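You operate a simulated robot arm through the tools that you are given. There is no shell and no other tool.

The job below is to be done with a simulated robot arm. You get a single attempt, and the scene is never put back.

JOB
Put 2 measures of oat flour in the paper bag on the bench and fold it shut.
Fine: one push of the lever is a measure; the bag ends on the sliding tray under the blue plunger; spill nothing, push no other lever, leave the other bags. Set down upright: paper bag.

Only the result counts: the job must be done as asked and must still hold three seconds after the hand-in. Knocking over, shifting, dropping, spilling or breaking anything else fails it. Flat cloth is picked up by pressing the open fingertips on it (5 to 10 N) and closing them slowly along it; thin cloth reads only 2 to 8 mm in the jaws.

ROBOT AND FRAMES
A 6-joint arm with a two-finger gripper, fixed in place. Base frame: the origin is on the floor under the middle of its stand, x ahead of it, y to its left, z up. Readings come in cm, degrees, newtons and seconds.
It reaches about 157.2 cm from its shoulder. Its first joint turns from -166.0 to 166.0 degrees. Payload 2.45 kg.
Tool frame: the origin (TCP) lies between the finger pads and is the grasp point; the fingertips stand 2 cm ahead of it; z points along the fingers, y is the line along which they close. The gripper opens to 14 cm; its body begins 16.8 cm behind the TCP.
Orientation is that of the tool frame in the base frame, as [roll, pitch, yaw] about the fixed x, y, z axes, in that order (R = Rz(yaw) Ry(pitch) Rx(roll)). With the fingers straight down and closing along the base's y, the tool's x points along the base's -x, its y along +y and its z along -z.

CONTROLS
- The arm moves only by the tool arm_command. Its argument "moves" is a list of rows, each a list of 7 numbers: the shift along the tool's x, y, z in units of 300 mm (1.0 is 300 mm), then the turn, a rotation vector about the tool's x, y, z in units of 60 degrees (1.0 is 60 degrees), then the finger opening in cm, from 0 to 14. In form: [[tx, ty, tz, wx, wy, wz, fingers], ...]. A call has 1 to 20 rows; each row is the pose to reach, as a shift and turn from the pose commanded when the call began, along the tool's axes at that moment. A call with a number of a shift or a turn outside -1 to 1 is refused whole. Each row takes 0.2 s and may step no farther than 5 cm and 8.6 degrees from the row before; otherwise, or with a gripper value out of range, the whole call is refused. A pose out of reach is approached as far as the arm can. The call stops where the force on the tool passes 90 N (or 10 N more than at its start, if that is more) or the arm is blocked; 0.2 s more then pass. The fingers move at their own pace (about 4.5 cm/s each) and stop on an object; they squeeze with about 44 N. The grip force told is the motor's: it shows also when the fingers shut on nothing. Time passes only in rows, and 0.2 s behind the last, so rows that repeat a pose let the fingers close. It gives the time, the measured TCP pose, the force on the tool (base axes), the opening and the grip force at its end, in the units of the frame above (readings bear some noise), with the torque about the TCP (base axes, N m) and any sound that the robot's microphone picked up.
- Cameras (640 x 400 px; columns grow to the right, rows downward): "scene" is fixed at [4.83, 65.02, 157.11]; the picture's right is [-0.44, -0.90, 0.00], its down [-0.40, 0.19, -0.90] and it looks along [0.81, -0.39, -0.44] (base axes); focal length 338 px, centre (320, 200). "wrist" rides on the gripper at [7.8, 1.1, -20.9] in the tool frame; the picture's right is [-0.14, 0.99, 0.00], its down [-0.92, -0.13, -0.37] and it looks along [-0.36, -0.05, 0.93] (tool axes); focal length 280 px, centre (320, 200). There is no depth. A picture from a camera that has moved, and an enlarged one, comes with that camera's place and axes in the base frame and with its lens.
- get_image(camera): a new picture of that camera. The clock stands still meanwhile.
- zoom(camera, box): a new picture of the part [left, top, right, bottom] of that camera's present view, enlarged. The clock stands still meanwhile.
- finish_job(): hands the job in; it is judged then, once.

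Nothing tells you positions but the pictures and the camera data. Unless the task says otherwise, let go and move clear before handing in.

The tools are called as a command line: name --pt "numbers of a row" for each row, then --argument value for the rest, lists and objects as JSON in quotes. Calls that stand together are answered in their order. arm_command: Moves the arm, as the interface text tells. Its arguments: {"type":"object","properties":{"moves":{"type":"array","items":{"type":"array","items":{"type":"number"}}}},"required":["moves"]} The other tools are called the same way: get_image (camera) takes a picture; zoom (camera, box) takes an enlarged picture of a part of a camera's view; finish_job () hands the job in.

At the start:

```text
time_s: 0.0
tool_pos: [55.35, -11.79, 144.31]
orientation: [179.9, 0.1, 179.9]
contact_force: [0.2, -0.5, -0.3]
wrist_torque: [-0.03, 0.01, 0.02]
gripper_width: 13.98
finger_force: 0.2
```

scene: 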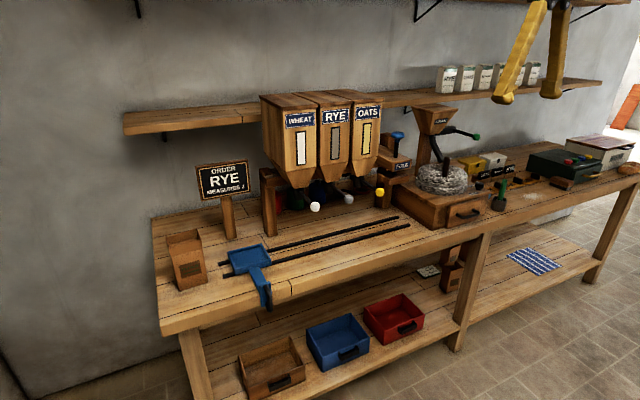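
wrist: 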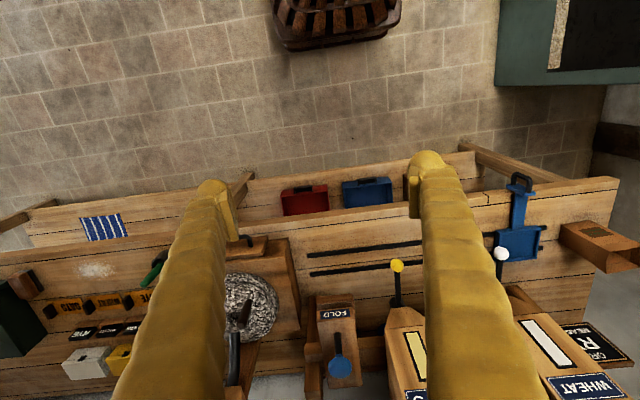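

I see a bench with three hoppers (WHEAT, RYE, OATS), each with a coloured lever knob, a blue sliding tray on two rails, a FOLD press with a blue plunger and a rack at left that may hold bags. I'll look closer before I move anything.

zoom --camera "scene" --box '[140, 140, 300, 310]'

zoom --camera "scene" --box '[250, 80, 420, 220]'

zoom --camera "scene" --box '[370, 90, 520, 230]'

zoom --camera "scene" --box '[220, 250, 480, 400]'

zoom --camera "scene" --box '[460, 120, 640, 240]'

zoom --camera "wrist" --box '[290, 170, 640, 400]'

```text
2.35 times, centred on (220, 225) of scene
camera zoom: at [4.83, 65.02, 157.11], right [-0.44, -0.9, 0.0], down [-0.4, 0.19, -0.9], along [0.81, -0.39, -0.44], focal length 795 px, centre (555, 141)
```

zoom: 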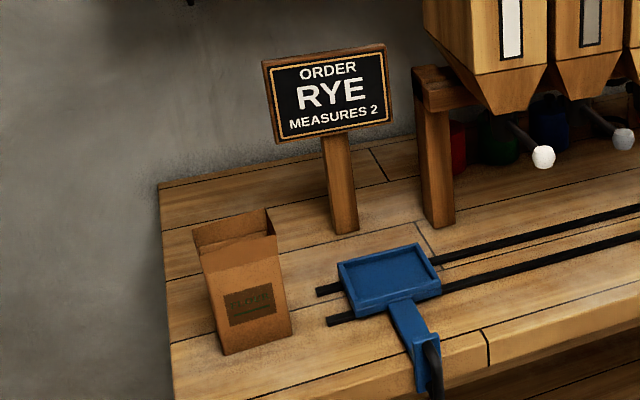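

```text
2.86 times, centred on (335, 150) of scene
camera zoom: at [4.83, 65.02, 157.11], right [-0.44, -0.9, 0.0], down [-0.4, 0.19, -0.9], along [0.81, -0.39, -0.44], focal length 966 px, centre (277, 343)
```

zoom: 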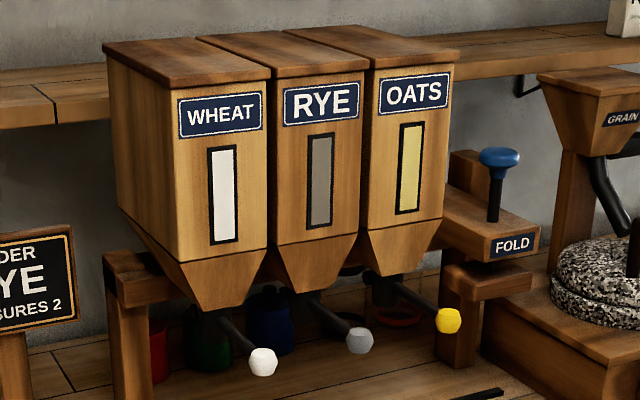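

```text
2.86 times, centred on (445, 160) of scene
camera zoom: at [4.83, 65.02, 157.11], right [-0.44, -0.9, 0.0], down [-0.4, 0.19, -0.9], along [0.81, -0.39, -0.44], focal length 966 px, centre (-37, 314)
```

zoom: 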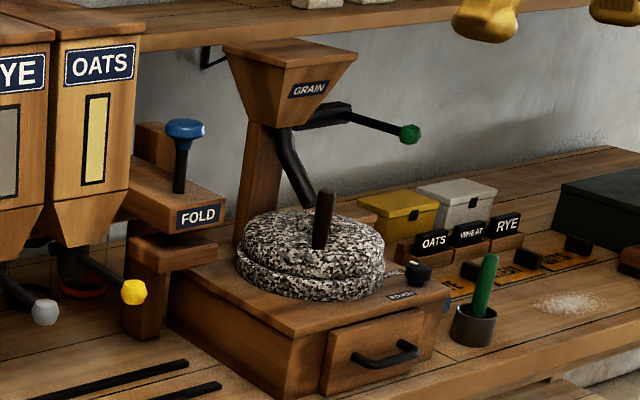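

```text
2.46 times, centred on (350, 325) of scene
camera zoom: at [4.83, 65.02, 157.11], right [-0.44, -0.9, 0.0], down [-0.4, 0.19, -0.9], along [0.81, -0.39, -0.44], focal length 832 px, centre (246, -108)
```

zoom: 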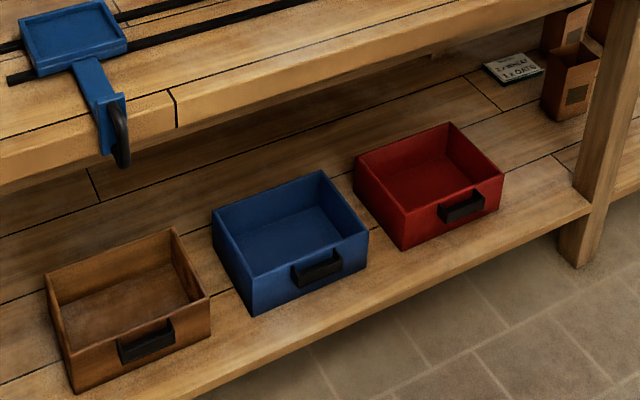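

```text
3.33 times, centred on (550, 180) of scene
camera zoom: at [4.83, 65.02, 157.11], right [-0.44, -0.9, 0.0], down [-0.4, 0.19, -0.9], along [0.81, -0.39, -0.44], focal length 1126 px, centre (-447, 267)
```

zoom: 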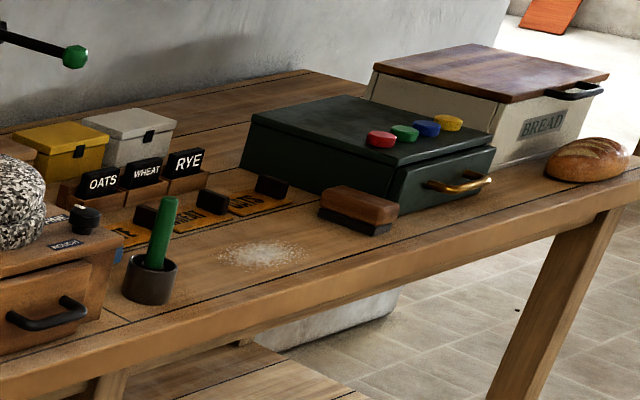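

```text
1.74 times, centred on (465, 285) of wrist
camera zoom: at [47.33, -10.71, 165.11], right [0.14, 0.99, 0.0], down [0.92, -0.13, 0.37], along [0.37, -0.05, -0.93], focal length 488 px, centre (68, 52)
```

zoom: 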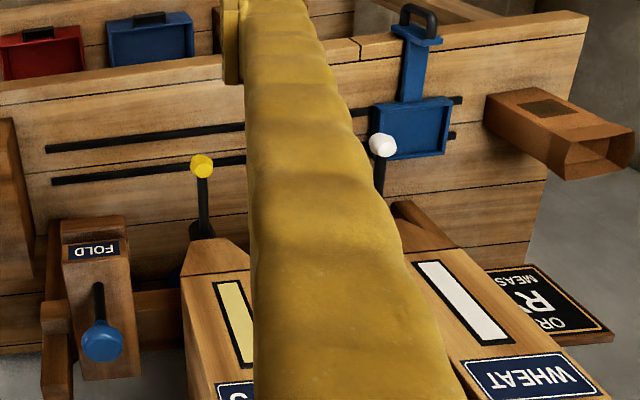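

The sign says RYE, but the job asks for oat flour, so I'll use only the OATS lever (yellow knob, roughly [88, 2, 110]). I place the bag near [102, 64, 85] and the tray near [102, 45, 87]. I'll move sideways, clear of the hoppers, for a closer look at the bag.

arm_command --pt "0 0.15 0 0 0 0 14" --pt "0 0.3 0 0 0 0 14" --pt "0 0.45 0 0 0 0 14" --pt "0 0.6 0 0 0 0 14" --pt "0 0.75 0 0 0 0 14" --pt "0 0.9 0 0 0 0 14" --pt "0 1.0 0 0 0 0 14"

arm_command --pt "0 0.15 0 0 0 0 14" --pt "0 0.3 0 0 0 0 14" --pt "0 0.45 0 0 0 0 14" --pt "0 0.6 0 0 0 0 14" --pt "0 0.75 0 0 0 0 14" --pt "0 0.9 0 0 0 0 14" --pt "0 1.0 0 0 0 0 14"

get_image --camera "wrist"

get_image --camera "scene"

```text
time_s: 1.6
tool_pos: [55.58, 18.41, 144.39]
orientation: [180.0, 0.1, -180.0]
contact_force: [-0.6, 0.1, -0.2]
wrist_torque: [0.03, -0.03, -0.02]
gripper_width: 14.0
finger_force: 0.1
```

```text
time_s: 3.2
tool_pos: [55.28, 48.36, 144.36]
orientation: [-180.0, 0.1, 180.0]
contact_force: [0.1, -0.6, 0.7]
wrist_torque: [0.04, -0.04, -0.02]
gripper_width: 13.98
finger_force: 0.1
```

```text
taken
camera wrist: at [47.3, 49.43, 165.18], right [0.14, 0.99, 0.0], down [0.92, -0.13, 0.37], along [0.37, -0.05, -0.93], focal length 280 px, centre (320, 200)
```

wrist: 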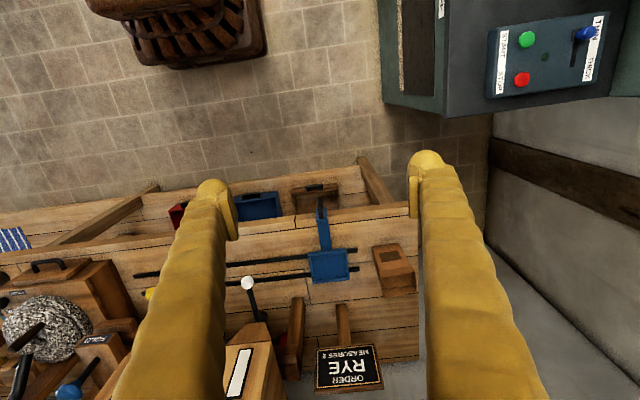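

```text
taken
```

scene: 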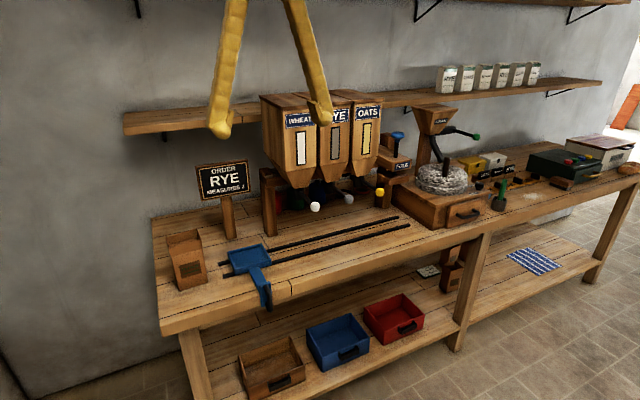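

The bag is to the right of the tray in this view, standing alone at the left end of the bench. I'll move toward a point above and in front of it.

arm_command --pt "-0.12 0.09 0 0 0 0 14" --pt "-0.24 0.18 0 0 0 0 14" --pt "-0.36 0.27 0 0 0 0 14" --pt "-0.48 0.36 0 0 0 0 14" --pt "-0.6 0.45 0.05 0 0 0 14" --pt "-0.72 0.5 0.1 0 0 0 14" --pt "-0.8 0.52 0.15 0 0 0 14"

get_image --camera "wrist"

get_image --camera "scene"

```text
time_s: 4.8
tool_pos: [77.84, 62.45, 138.36]
orientation: [179.7, 0.4, 179.9]
contact_force: [0.2, -0.3, 0.7]
wrist_torque: [0.06, -0.02, 0.01]
gripper_width: 14.0
finger_force: 0.0
out of reach, approached as far as the arm can: row 5, 6, 7
```

```text
taken
camera wrist: at [69.67, 63.49, 159.15], right [0.14, 0.99, 0.0], down [0.92, -0.13, 0.37], along [0.37, -0.05, -0.93], focal length 280 px, centre (320, 200)
```

wrist: 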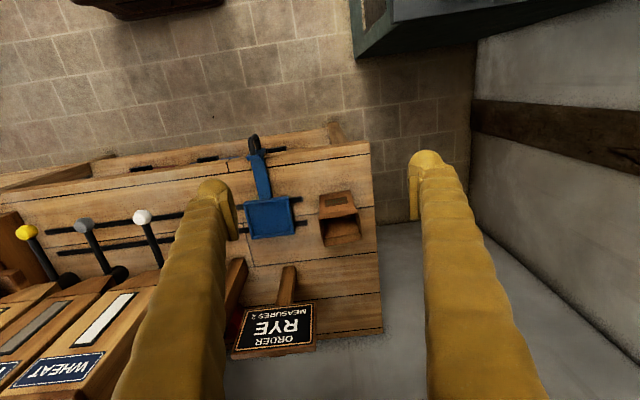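

```text
taken
```

scene: 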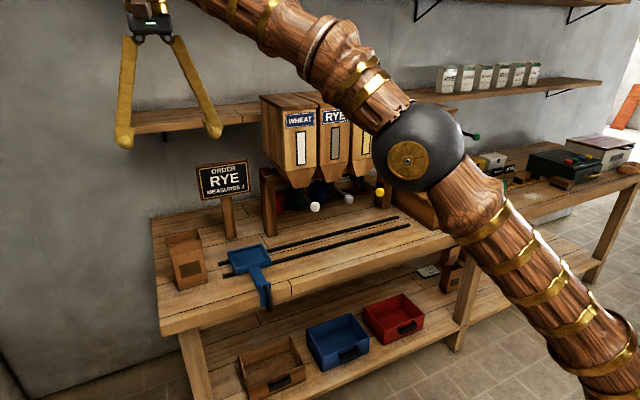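

The arm is near its reach limit at this height, so I'll work lower. I'll zoom in to measure the bag and tray.

zoom --camera "wrist" --box '[220, 130, 400, 260]'

zoom --camera "scene" --box '[150, 210, 290, 310]'

zoom --camera "wrist" --box '[0, 180, 220, 400]'

```text
3.08 times, centred on (310, 195) of wrist
camera zoom: at [69.67, 63.49, 159.15], right [0.14, 0.99, 0.0], down [0.92, -0.13, 0.37], along [0.37, -0.05, -0.93], focal length 863 px, centre (351, 215)
```

zoom: 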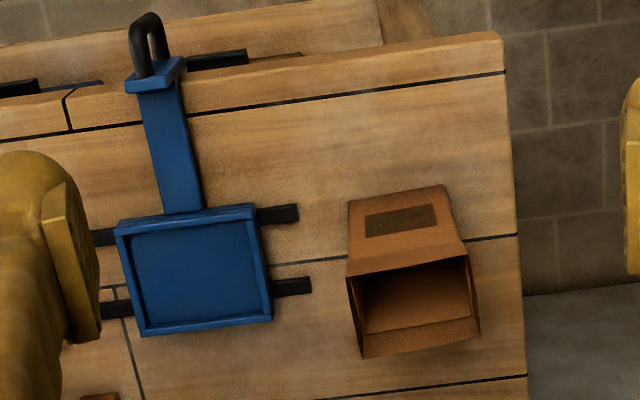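

```text
4.00 times, centred on (220, 260) of scene
camera zoom: at [4.83, 65.02, 157.11], right [-0.44, -0.9, 0.0], down [-0.4, 0.19, -0.9], along [0.81, -0.39, -0.44], focal length 1352 px, centre (720, -40)
```

zoom: 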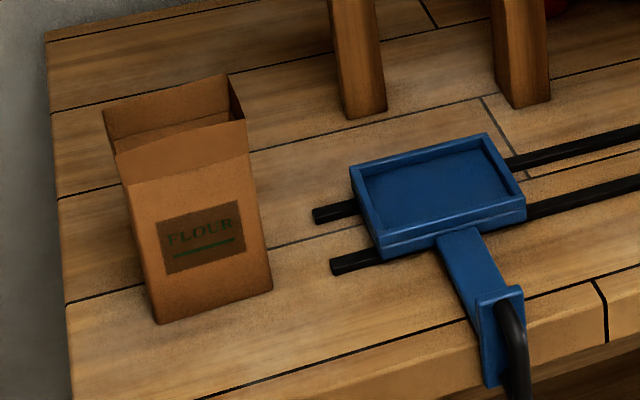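

```text
1.82 times, centred on (110, 290) of wrist
camera zoom: at [69.67, 63.49, 159.15], right [0.14, 0.99, 0.0], down [0.92, -0.13, 0.37], along [0.37, -0.05, -0.93], focal length 510 px, centre (702, 36)
```

zoom: 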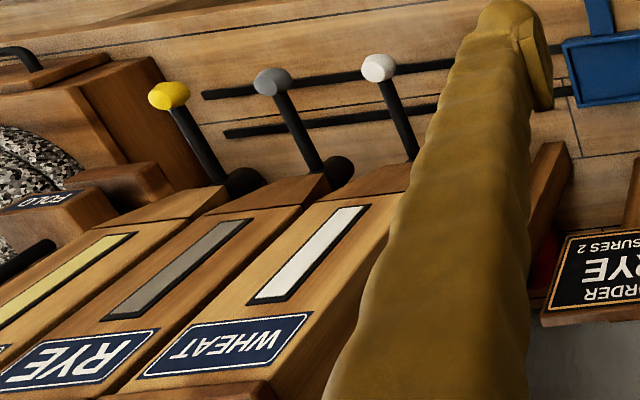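

The bag footprint is about x 97–104, y 59.4–68.6, with its rim near z 101. The tray centre is about [102, 45]. I'll descend to just above rim height, staying in front of the bag, and check the pose.

arm_command --pt "0 0 0.15 0 0 0 14" --pt "0 0 0.3 0 0 0 14" --pt "0 0 0.45 0 0 0 14" --pt "0 0 0.6 0 0 0 14" --pt "-0.1 0 0.7 0 0 0 14" --pt "-0.2 0 0.8 0 0 0 14" --pt "-0.3 0 0.85 0 0 0 14" --pt "-0.3 0 0.85 0 0 0 14"

get_image --camera "wrist"

get_image --camera "scene"

```text
time_s: 6.6
tool_pos: [86.8, 62.03, 112.33]
orientation: [-180.0, 0.0, 179.9]
contact_force: [-0.1, -0.2, -0.1]
wrist_torque: [0.02, 0.0, -0.04]
gripper_width: 13.97
finger_force: 0.1
```

```text
taken
camera wrist: at [78.83, 63.2, 133.14], right [0.14, 0.99, 0.0], down [0.92, -0.13, 0.37], along [0.37, -0.05, -0.93], focal length 280 px, centre (320, 200)
```

wrist: 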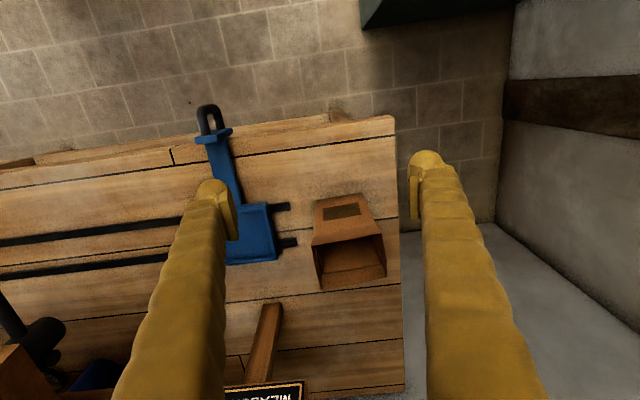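

```text
taken
```

scene: 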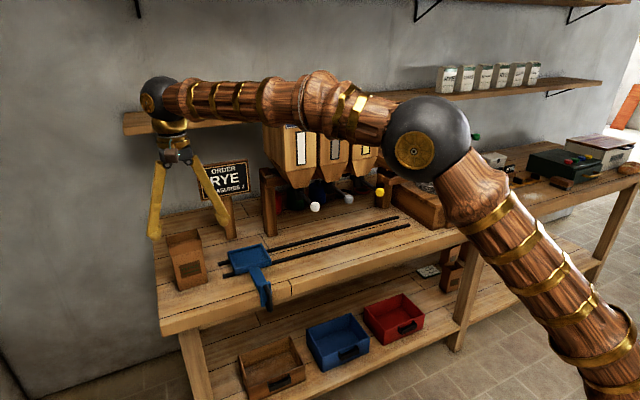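

I'm now closer, in front of the bag at TCP z≈112. I'll zoom in for exact bag and tray measurements.

zoom --camera "wrist" --box '[180, 110, 420, 300]'

zoom --camera "scene" --box '[140, 130, 280, 300]'

```text
2.11 times, centred on (300, 205) of wrist
camera zoom: at [78.83, 63.2, 133.14], right [0.14, 0.99, 0.0], down [0.92, -0.13, 0.37], along [0.37, -0.05, -0.93], focal length 590 px, centre (362, 190)
```

zoom: 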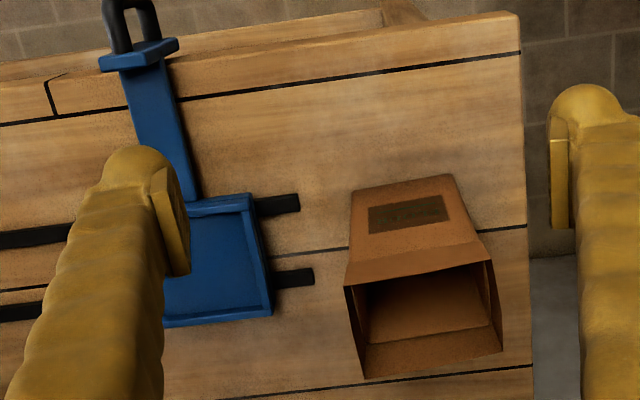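

```text
2.35 times, centred on (210, 215) of scene
camera zoom: at [4.83, 65.02, 157.11], right [-0.44, -0.9, 0.0], down [-0.4, 0.19, -0.9], along [0.81, -0.39, -0.44], focal length 795 px, centre (579, 165)
```

zoom: 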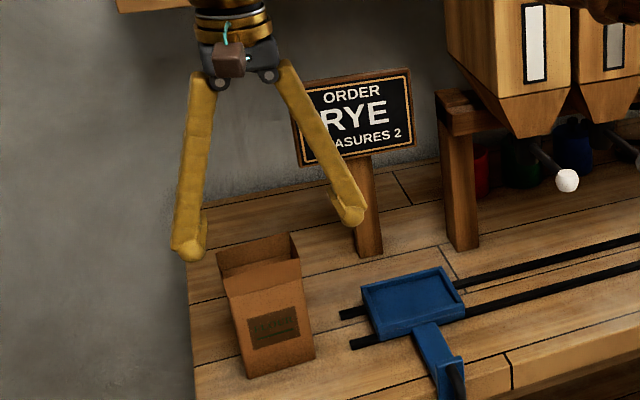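

The bag centre is about (100.4, 64.2), 9.05 cm wide along y, with the bench at z≈86 and the rim at about 101.7. I'll move directly above it, then check alignment.

arm_command --pt "-0.09 0.0145 0.029 0 0 0 14" --pt "-0.18 0.029 0.058 0 0 0 14" --pt "-0.27 0.0435 0.087 0 0 0 14" --pt "-0.36 0.058 0.116 0 0 0 14" --pt "-0.4533 0.0723 0.144 0 0 0 14" --pt "-0.4533 0.0723 0.144 0 0 0 14"

get_image --camera "wrist"

zoom --camera "scene" --box '[140, 130, 300, 310]'

```text
time_s: 8.0
tool_pos: [99.46, 63.75, 107.72]
orientation: [-179.9, 0.1, 179.9]
contact_force: [0.2, 0.5, -0.5]
wrist_torque: [-0.02, 0.02, 0.0]
gripper_width: 14.01
finger_force: 0.0
out of reach, approached as far as the arm can: row 5, 6
```

```text
taken
camera wrist: at [91.47, 64.71, 128.63], right [0.14, 0.99, 0.0], down [0.92, -0.13, 0.37], along [0.37, -0.05, -0.93], focal length 280 px, centre (320, 200)
```

wrist: 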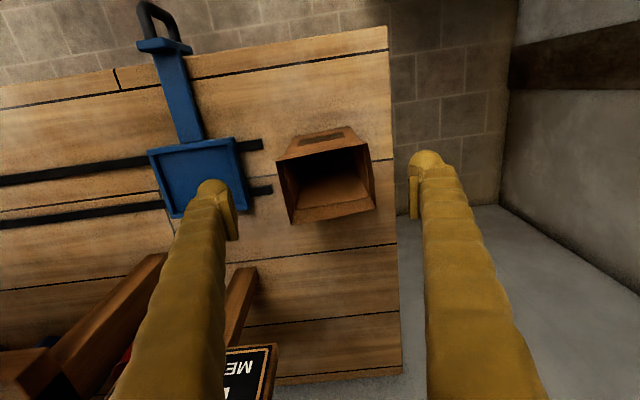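

```text
2.22 times, centred on (220, 220) of scene
camera zoom: at [4.83, 65.02, 157.11], right [-0.44, -0.9, 0.0], down [-0.4, 0.19, -0.9], along [0.81, -0.39, -0.44], focal length 751 px, centre (542, 156)
```

zoom: 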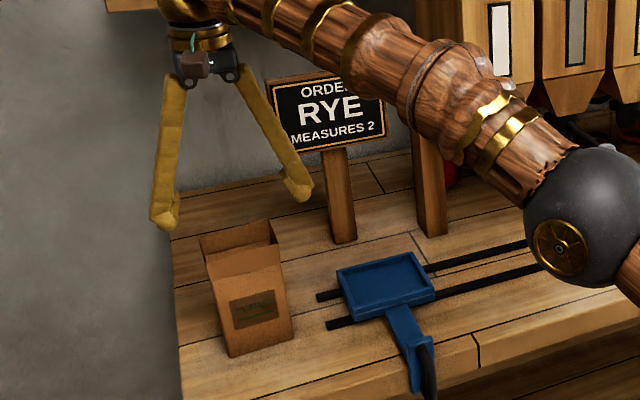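

I'm above the bag and well centred. I'll descend with the fingers open so they straddle it along y.

arm_command --pt "-0.02 0.01 0.08 0 0 0 14" --pt "-0.032 0.015 0.16 0 0 0 14" --pt "-0.032 0.015 0.24 0 0 0 14" --pt "-0.032 0.015 0.32 0 0 0 14" --pt "-0.032 0.015 0.4 0 0 0 14" --pt "-0.032 0.015 0.473 0 0 0 14" --pt "-0.032 0.015 0.473 0 0 0 14"

get_image --camera "wrist"

zoom --camera "scene" --box '[140, 130, 300, 310]'

```text
time_s: 9.6
tool_pos: [100.36, 64.36, 93.51]
orientation: [180.0, 0.1, 179.8]
contact_force: [-0.6, -0.7, 0.2]
wrist_torque: [-0.02, -0.03, 0.03]
gripper_width: 14.01
finger_force: 0.0
```

```text
taken
camera wrist: at [92.22, 65.38, 114.31], right [0.14, 0.99, 0.0], down [0.92, -0.13, 0.37], along [0.37, -0.05, -0.93], focal length 280 px, centre (320, 200)
```

wrist: 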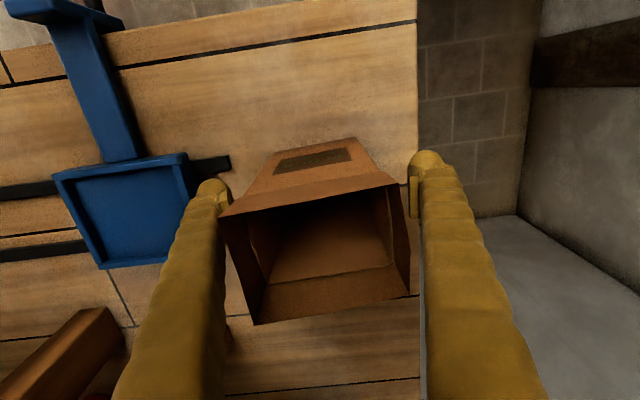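

```text
2.22 times, centred on (220, 220) of scene
camera zoom: at [4.83, 65.02, 157.11], right [-0.44, -0.9, 0.0], down [-0.4, 0.19, -0.9], along [0.81, -0.39, -0.44], focal length 751 px, centre (542, 156)
```

zoom: 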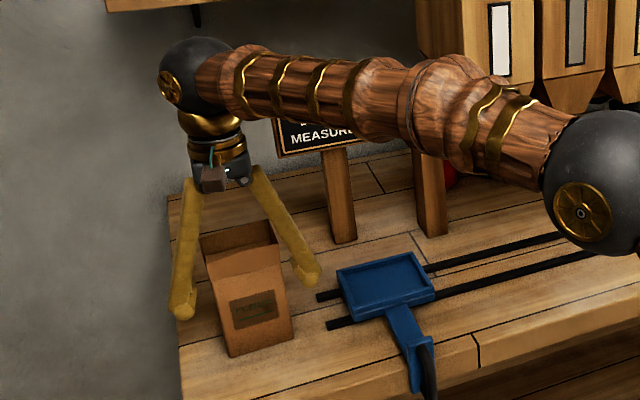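

The fingers straddle the bag without touching it. I'll close gently in steps to find where they make contact.

arm_command --pt "0 0 0 0 0 0 12" --pt "0 0 0 0 0 0 10.5" --pt "0 0 0 0 0 0 9.6" --pt "0 0 0 0 0 0 9.2" --pt "0 0 0 0 0 0 9.2"

arm_command --pt "0 0 0 0 0 0 9.0" --pt "0 0 0 0 0 0 8.8" --pt "0 0 0 0 0 0 8.8"

get_image --camera "wrist"

```text
time_s: 10.8
tool_pos: [100.3, 64.33, 93.46]
orientation: [-179.9, 0.1, 179.9]
contact_force: [0.5, 0.6, 2.6]
wrist_torque: [-0.04, 0.02, 0.05]
gripper_width: 9.84
finger_force: 43.7
```

```text
time_s: 11.6
tool_pos: [100.28, 64.31, 93.46]
orientation: [-180.0, 0.1, 179.9]
contact_force: [0.9, 0.4, 3.0]
wrist_torque: [-0.02, 0.01, 0.12]
gripper_width: 9.78
finger_force: 43.9
```

```text
taken
camera wrist: at [92.22, 65.37, 114.35], right [0.14, 0.99, 0.0], down [0.92, -0.13, 0.37], along [0.37, -0.05, -0.93], focal length 280 px, centre (320, 200)
```

wrist: 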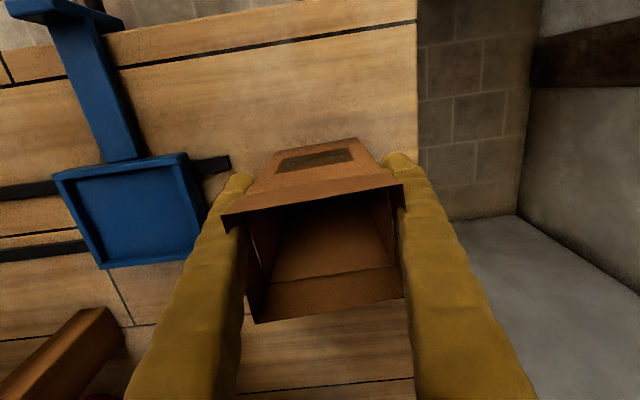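

The bag is held at about 9.8 cm with steady grip force. I'll lift it 5 cm straight up and check it.

arm_command --pt "0 0 -0.03 0 0 0 8.8" --pt "0 0 -0.06 0 0 0 8.8" --pt "0 0 -0.1 0 0 0 8.8" --pt "0 0 -0.14 0 0 0 8.8" --pt "0 0 -0.18 0 0 0 8.8" --pt "0 0 -0.18 0 0 0 8.8"

get_image --camera "wrist"

zoom --camera "scene" --box '[140, 130, 300, 310]'

```text
time_s: 13.0
tool_pos: [100.15, 64.51, 98.83]
orientation: [-179.9, 0.0, 179.9]
contact_force: [0.5, -0.2, -0.7]
wrist_torque: [0.02, 0.04, 0.0]
gripper_width: 9.77
finger_force: 44.3
```

```text
taken
camera wrist: at [92.22, 65.46, 119.67], right [0.14, 0.99, 0.0], down [0.92, -0.13, 0.37], along [0.37, -0.05, -0.93], focal length 280 px, centre (320, 200)
```

wrist: 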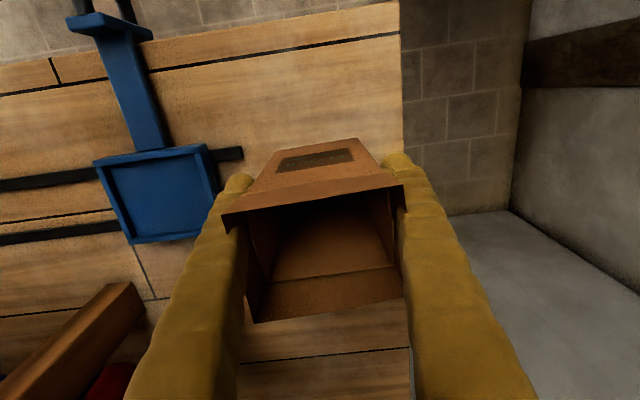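

```text
2.22 times, centred on (220, 220) of scene
camera zoom: at [4.83, 65.02, 157.11], right [-0.44, -0.9, 0.0], down [-0.4, 0.19, -0.9], along [0.81, -0.39, -0.44], focal length 751 px, centre (542, 156)
```

zoom: 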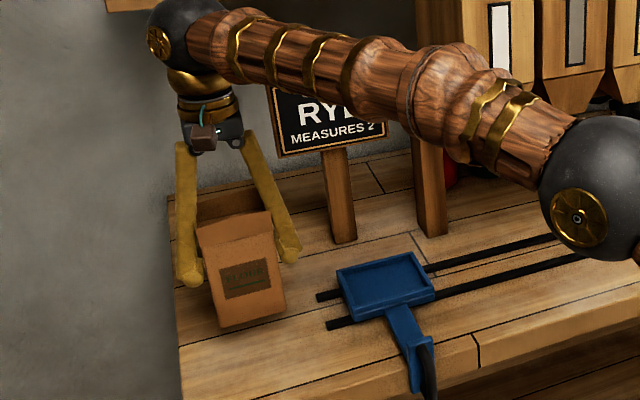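

The bag came up cleanly and stays upright. I'll carry it over the tray, whose centre I take as (101.4, 45.1), and check before lowering.

arm_command --pt "-0.005 -0.08 0 0 0 0 8.8" --pt "-0.01 -0.16 0 0 0 0 8.8" --pt "-0.015 -0.24 0 0 0 0 8.8" --pt "-0.02 -0.32 0 0 0 0 8.8" --pt "-0.025 -0.4 0 0 0 0 8.8" --pt "-0.03 -0.48 0 0 0 0 8.8" --pt "-0.033 -0.56 0 0 0 0 8.8" --pt "-0.033 -0.638 0 0 0 0 8.8" --pt "-0.033 -0.638 0 0 0 0 8.8"

get_image --camera "wrist"

get_image --camera "scene"

zoom --camera "scene" --box '[180, 150, 320, 310]'

```text
time_s: 15.0
tool_pos: [101.28, 45.14, 98.92]
orientation: [180.0, 0.0, -179.9]
contact_force: [-0.6, 0.4, -1.1]
wrist_torque: [0.04, 0.0, 0.04]
gripper_width: 9.78
finger_force: 44.3
```

```text
taken
camera wrist: at [93.25, 46.15, 119.73], right [0.14, 0.99, 0.0], down [0.92, -0.13, 0.37], along [0.37, -0.05, -0.93], focal length 280 px, centre (320, 200)
```

wrist: 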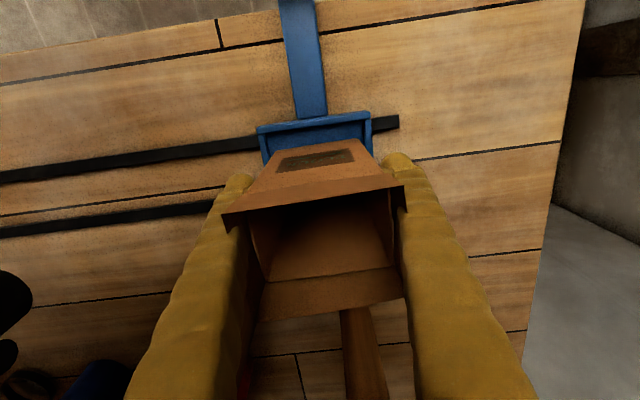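

```text
taken
```

scene: 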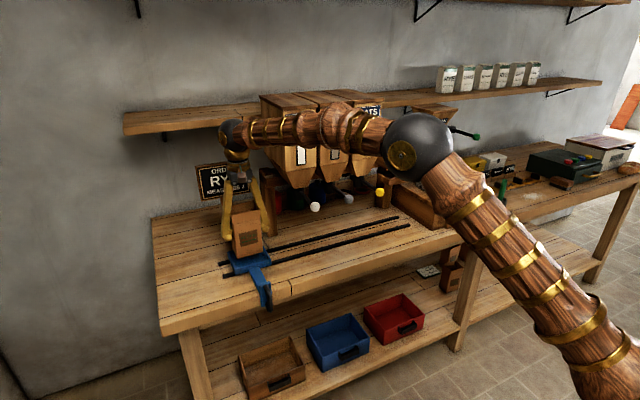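

```text
2.50 times, centred on (250, 230) of scene
camera zoom: at [4.83, 65.02, 157.11], right [-0.44, -0.9, 0.0], down [-0.4, 0.19, -0.9], along [0.81, -0.39, -0.44], focal length 845 px, centre (495, 125)
```

zoom: 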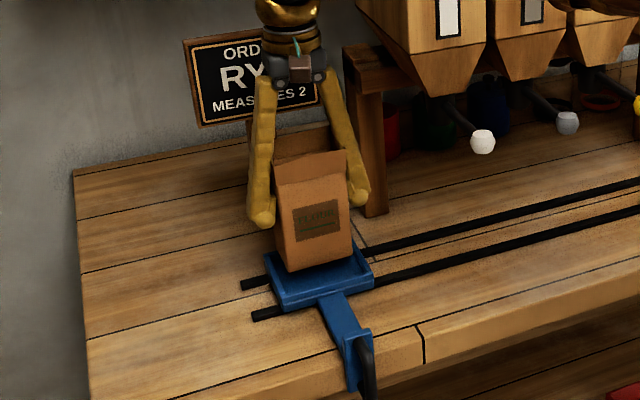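

The bag is centred over the tray: TCP y is 45.1 and the tray spans y 38.8–51.2. I'll lower it in small steps and watch for contact.

arm_command --pt "0 0 0.02 0 0 0 8.8" --pt "0 0 0.04 0 0 0 8.8" --pt "0 0 0.06 0 0 0 8.8" --pt "0 0 0.08 0 0 0 8.8" --pt "0 0 0.09 0 0 0 8.8" --pt "0 0 0.09 0 0 0 8.8"

get_image --camera "wrist"

zoom --camera "scene" --box '[200, 190, 300, 310]'

```text
time_s: 16.4
tool_pos: [101.2, 45.25, 96.18]
orientation: [-180.0, 0.1, 180.0]
contact_force: [-0.4, -0.4, -1.3]
wrist_torque: [0.01, 0.0, -0.01]
gripper_width: 9.76
finger_force: 43.9
```

```text
taken
camera wrist: at [93.25, 46.28, 117.03], right [0.14, 0.99, 0.0], down [0.92, -0.13, 0.37], along [0.37, -0.05, -0.93], focal length 280 px, centre (320, 200)
```

wrist: 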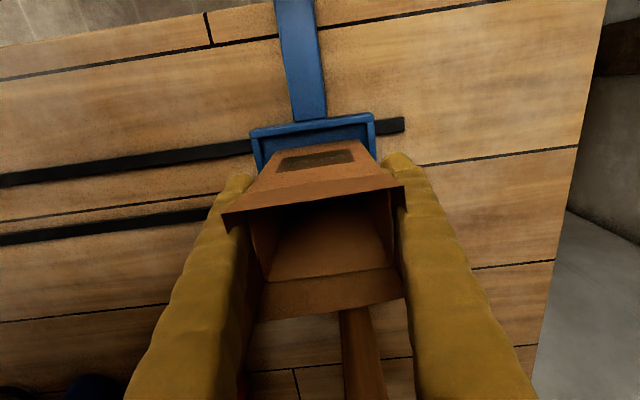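

```text
3.33 times, centred on (250, 250) of scene
camera zoom: at [4.83, 65.02, 157.11], right [-0.44, -0.9, 0.0], down [-0.4, 0.19, -0.9], along [0.81, -0.39, -0.44], focal length 1126 px, centre (553, 33)
```

zoom: 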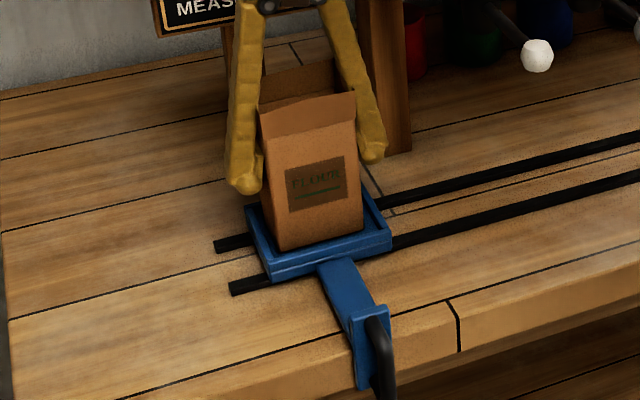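

The bag sits within the tray outline and still hangs slightly above the floor of it. I'll lower it in small increments until I feel support.

arm_command --pt "0 0 0.01 0 0 0 8.8" --pt "0 0 0.02 0 0 0 8.8" --pt "0 0 0.02 0 0 0 8.8"

arm_command --pt "0 0 0.005 0 0 0 8.8" --pt "0 0 0.01 0 0 0 8.8" --pt "0 0 0.01 0 0 0 8.8"

```text
time_s: 17.2
tool_pos: [101.39, 45.3, 95.89]
orientation: [179.9, 0.3, 179.9]
contact_force: [-7.9, -2.9, 39.6]
wrist_torque: [-0.22, 0.36, 0.14]
gripper_width: 9.8
finger_force: 44.6
```

```text
time_s: 18.0
tool_pos: [101.34, 45.25, 95.44]
orientation: [-179.9, 0.2, 180.0]
contact_force: [1.7, 1.0, 50.3]
wrist_torque: [-0.01, -0.07, 0.25]
gripper_width: 9.8
finger_force: 43.9
```

There is upward contact force of about 50 N now. I'll look to see whether the bag is seated on the tray floor or caught on a rim.

get_image --camera "wrist"

zoom --camera "scene" --box '[210, 200, 290, 290]'

```text
taken
camera wrist: at [93.25, 46.33, 116.22], right [0.14, 0.99, 0.0], down [0.92, -0.13, 0.37], along [0.37, -0.05, -0.93], focal length 280 px, centre (320, 200)
```

wrist: 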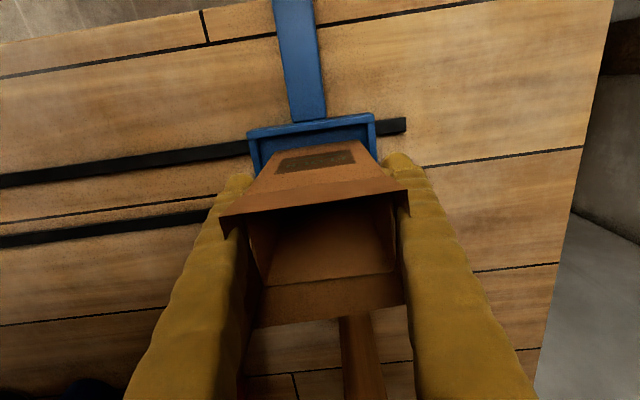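

```text
4.44 times, centred on (250, 245) of scene
camera zoom: at [4.83, 65.02, 157.11], right [-0.44, -0.9, 0.0], down [-0.4, 0.19, -0.9], along [0.81, -0.39, -0.44], focal length 1502 px, centre (631, 0)
```

zoom: 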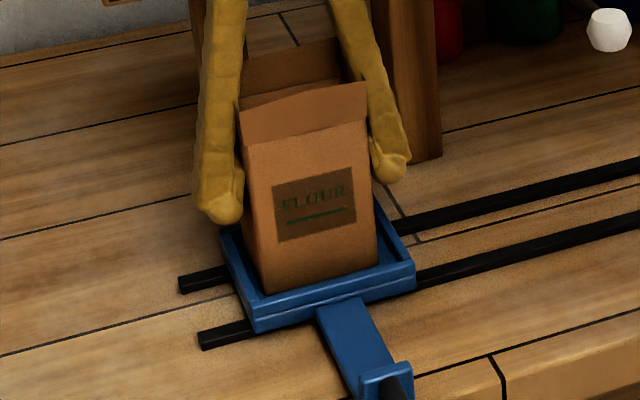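

zoom --camera "scene" --box '[230, 240, 280, 280]'

zoom --camera "wrist" --box '[200, 90, 430, 260]'

```text
10.00 times, centred on (255, 260) of scene
camera zoom: at [4.83, 65.02, 157.11], right [-0.44, -0.9, 0.0], down [-0.4, 0.19, -0.9], along [0.81, -0.39, -0.44], focal length 3379 px, centre (970, -400)
```

zoom: 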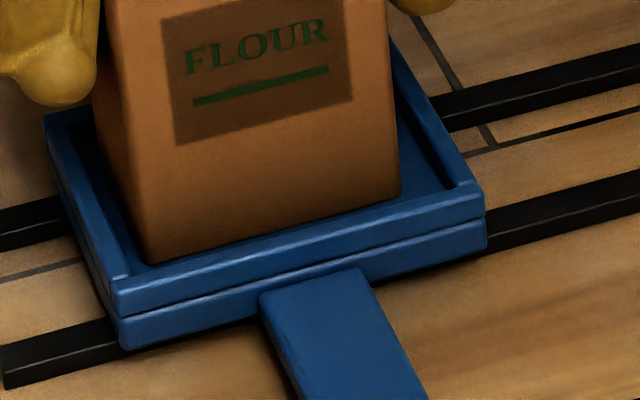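

```text
2.35 times, centred on (315, 175) of wrist
camera zoom: at [93.25, 46.33, 116.22], right [0.14, 0.99, 0.0], down [0.92, -0.13, 0.37], along [0.37, -0.05, -0.93], focal length 660 px, centre (332, 259)
```

zoom: 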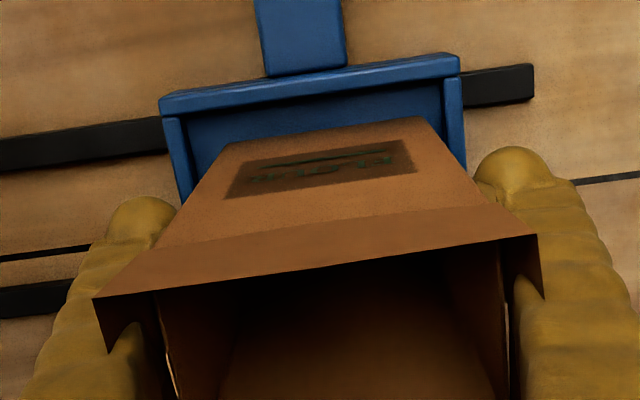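

The bag looks seated inside the tray rims with its edges parallel to the tray. I'll relieve the downward pressure slightly before releasing.

arm_command --pt "0 0 -0.004 0 0 0 8.8" --pt "0 0 -0.004 0 0 0 8.8"

```text
time_s: 18.6
tool_pos: [101.25, 45.26, 95.33]
orientation: [179.9, 0.1, 179.8]
contact_force: [5.5, -0.3, 36.3]
wrist_torque: [0.13, -0.29, -0.01]
gripper_width: 9.77
finger_force: 44.2
```

arm_command --pt "0 0 -0.004 0 0 0 8.8" --pt "0 0 -0.008 0 0 0 8.8" --pt "0 0 -0.008 0 0 0 8.8"

```text
time_s: 19.4
tool_pos: [101.26, 45.27, 95.38]
orientation: [-179.9, -0.2, 179.9]
contact_force: [-0.4, -0.9, 6.9]
wrist_torque: [0.25, 0.03, 0.03]
gripper_width: 9.77
finger_force: 43.9
```

The pressure is down to about 7 N, so the bag is resting lightly. I'll open the fingers slowly.

arm_command --pt "0 0 0 0 0 0 9.9" --pt "0 0 0 0 0 0 10.2" --pt "0 0 0 0 0 0 10.6" --pt "0 0 0 0 0 0 11.2" --pt "0 0 0 0 0 0 12" --pt "0 0 0 0 0 0 12.5" --pt "0 0 0 0 0 0 12.5"

get_image --camera "wrist"

zoom --camera "scene" --box '[210, 200, 290, 290]'

```text
time_s: 21.0
tool_pos: [101.35, 45.32, 95.5]
orientation: [179.9, 0.2, 179.9]
contact_force: [0.0, 0.4, -0.2]
wrist_torque: [0.02, -0.01, 0.0]
gripper_width: 12.49
finger_force: 0.1
```

```text
taken
camera wrist: at [93.31, 46.35, 116.39], right [0.14, 0.99, 0.0], down [0.92, -0.13, 0.37], along [0.37, -0.05, -0.93], focal length 280 px, centre (320, 200)
```

wrist: 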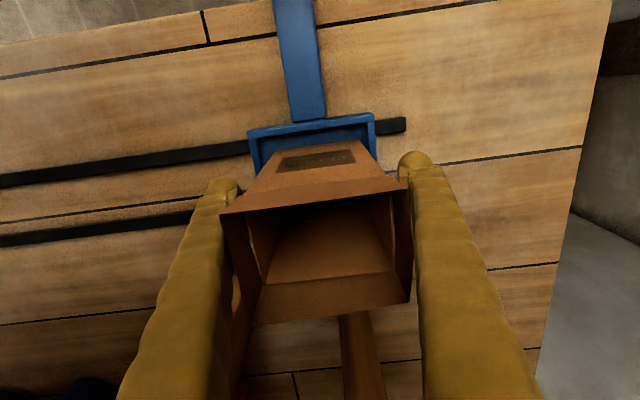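

```text
4.44 times, centred on (250, 245) of scene
camera zoom: at [4.83, 65.02, 157.11], right [-0.44, -0.9, 0.0], down [-0.4, 0.19, -0.9], along [0.81, -0.39, -0.44], focal length 1502 px, centre (631, 0)
```

zoom: 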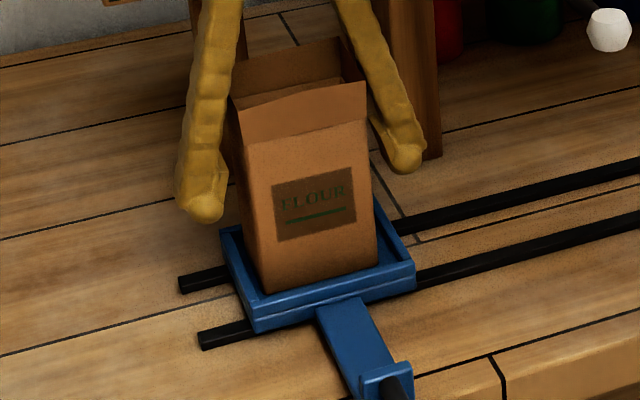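

The bag stands upright and centred on the tray, released cleanly. I'll raise the gripper straight up and clear of the rim, then back away to look at the handle and levers.

arm_command --pt "0 0 -0.05 0 0 0 12.5" --pt "0 0 -0.12 0 0 0 12.5" --pt "0 0 -0.2 0 0 0 12.5" --pt "0 0 -0.3 0 0 0 12.5" --pt "0 0 -0.4 0 0 0 12.5" --pt "0 0 -0.5 0 0 0 12.5" --pt "0 0 -0.5 0 0 0 12.5"

get_image --camera "scene"

get_image --camera "wrist"

```text
time_s: 22.6
tool_pos: [101.17, 45.21, 110.45]
orientation: [-179.9, 0.1, 179.9]
contact_force: [0.6, -0.1, 0.7]
wrist_torque: [0.01, -0.02, 0.01]
gripper_width: 12.51
finger_force: 0.1
```

```text
taken
```

scene: 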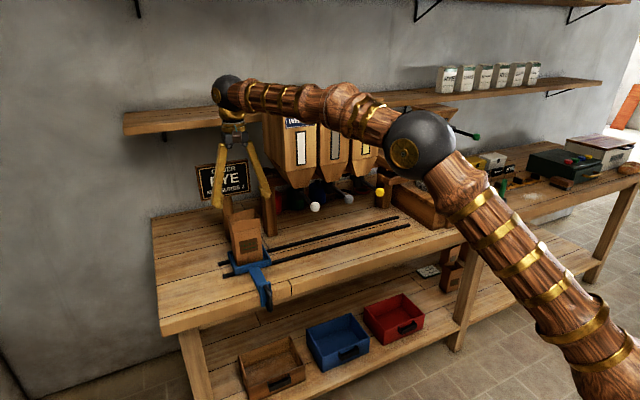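

```text
taken
camera wrist: at [93.08, 46.32, 131.34], right [0.14, 0.99, 0.0], down [0.92, -0.13, 0.37], along [0.37, -0.05, -0.93], focal length 280 px, centre (320, 200)
```

wrist: 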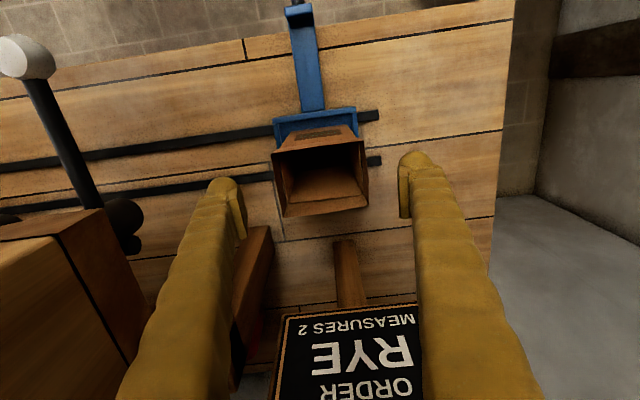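

The gripper is clear above the bag. I'll back straight out toward the base and look at the handle and lever area.

arm_command --pt "0.1 0 0 0 0 0 12.5" --pt "0.25 0 0 0 0 0 12.5" --pt "0.4 0 0 0 0 0 12.5" --pt "0.55 0 0 0 0 0 12.5" --pt "0.7 0 0 0 0 0 12.5" --pt "0.85 0 0 0 0 0 10" --pt "1.0 0 0 0 0 0 8" --pt "1.0 0 0 0 0 0 6"

get_image --camera "scene"

get_image --camera "wrist"

```text
time_s: 24.4
tool_pos: [71.21, 45.53, 110.66]
orientation: [180.0, 0.2, -179.9]
contact_force: [0.4, 0.8, -0.2]
wrist_torque: [-0.01, -0.01, -0.04]
gripper_width: 6.0
finger_force: 0.0
```

```text
taken
```

scene: 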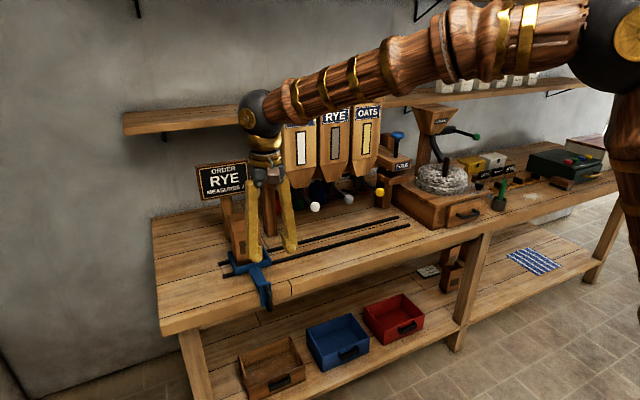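

```text
taken
camera wrist: at [63.13, 46.59, 131.43], right [0.14, 0.99, 0.0], down [0.92, -0.13, 0.37], along [0.37, -0.05, -0.93], focal length 280 px, centre (320, 200)
```

wrist: 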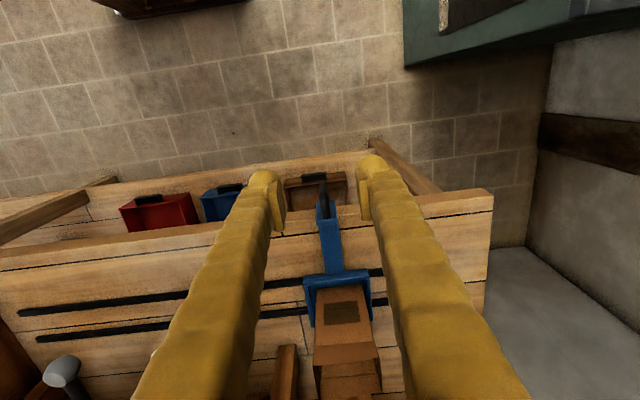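

The bag is on the tray between my fingers in this view. I'll zoom on the handle from both cameras to locate it, and zoom on the levers.

zoom --camera "wrist" --box '[280, 160, 380, 320]'

zoom --camera "scene" --box '[230, 240, 290, 320]'

zoom --camera "scene" --box '[300, 140, 420, 220]'

```text
2.50 times, centred on (330, 240) of wrist
camera zoom: at [63.13, 46.59, 131.43], right [0.14, 0.99, 0.0], down [0.92, -0.13, 0.37], along [0.37, -0.05, -0.93], focal length 701 px, centre (295, 100)
```

zoom: 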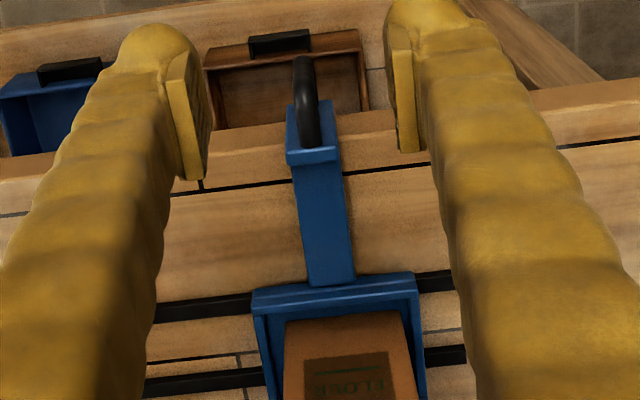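

```text
5.00 times, centred on (260, 280) of scene
camera zoom: at [4.83, 65.02, 157.11], right [-0.44, -0.9, 0.0], down [-0.4, 0.19, -0.9], along [0.81, -0.39, -0.44], focal length 1690 px, centre (620, -200)
```

zoom: 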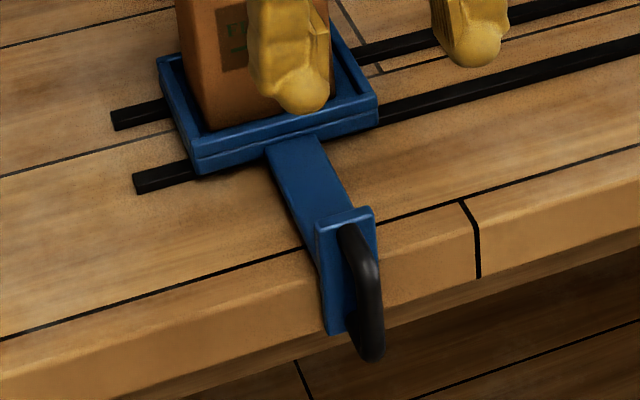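

```text
5.00 times, centred on (360, 180) of scene
camera zoom: at [4.83, 65.02, 157.11], right [-0.44, -0.9, 0.0], down [-0.4, 0.19, -0.9], along [0.81, -0.39, -0.44], focal length 1690 px, centre (120, 300)
```

zoom: 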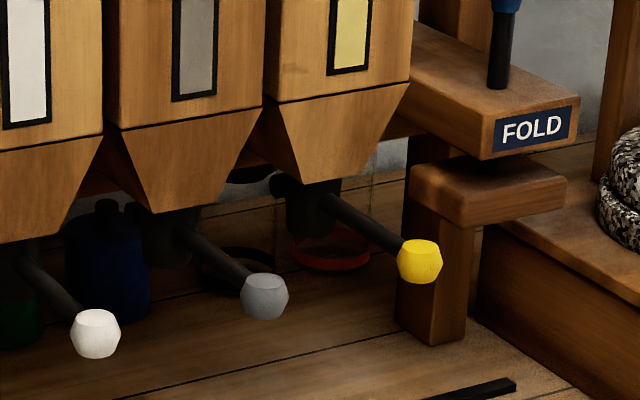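

The handle is a black vertical D-bar in front of a blue plate, around [80, 45, 86], just ahead of the bench edge. The lever knobs hang at z≈110 above the tray's path. So I'll tilt the gripper 45° forward to pass beneath and in front of them.

arm_command --pt "0.015 0 0.07 0 -0.107 0 6" --pt "0.03 0 0.14 0 -0.214 0 6" --pt "0.045 0 0.22 0 -0.321 0 6" --pt "0.06 0 0.3 0 -0.428 0 6" --pt "0.075 0 0.38 0 -0.535 0 6" --pt "0.09 0 0.46 0 -0.642 0 6" --pt "0.107 0 0.52 0 -0.75 0 6" --pt "0.107 0 0.52 0 -0.75 0 6"

get_image --camera "wrist"

get_image --camera "scene"

```text
time_s: 26.2
tool_pos: [67.96, 45.51, 94.93]
orientation: [-179.9, 45.1, 180.0]
contact_force: [-0.4, -0.2, 0.7]
wrist_torque: [-0.02, 0.0, 0.01]
gripper_width: 5.98
finger_force: 0.0
```

```text
taken
camera wrist: at [47.44, 46.54, 104.1], right [0.1, 0.99, 0.1], down [0.39, -0.13, 0.91], along [0.92, -0.05, -0.4], focal length 280 px, centre (320, 200)
```

wrist: 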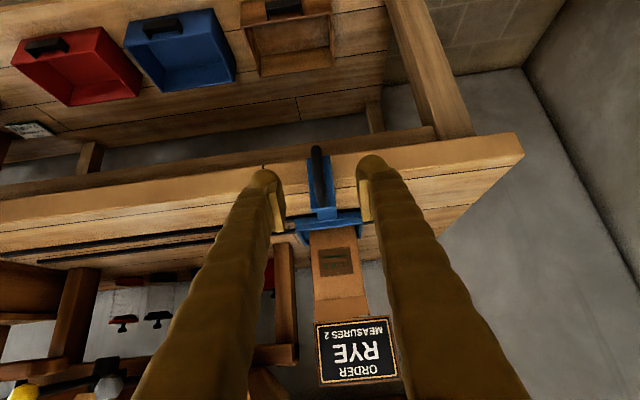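

```text
taken
```

scene: 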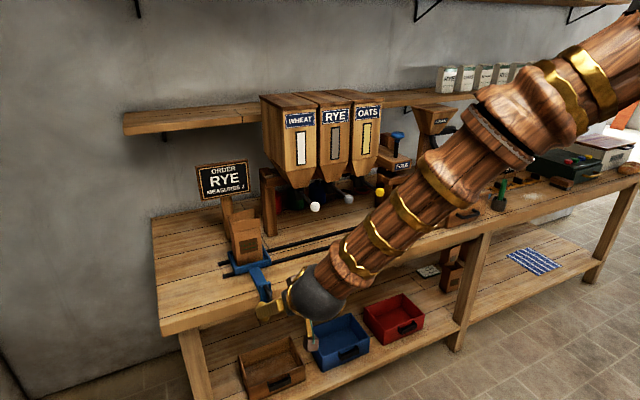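

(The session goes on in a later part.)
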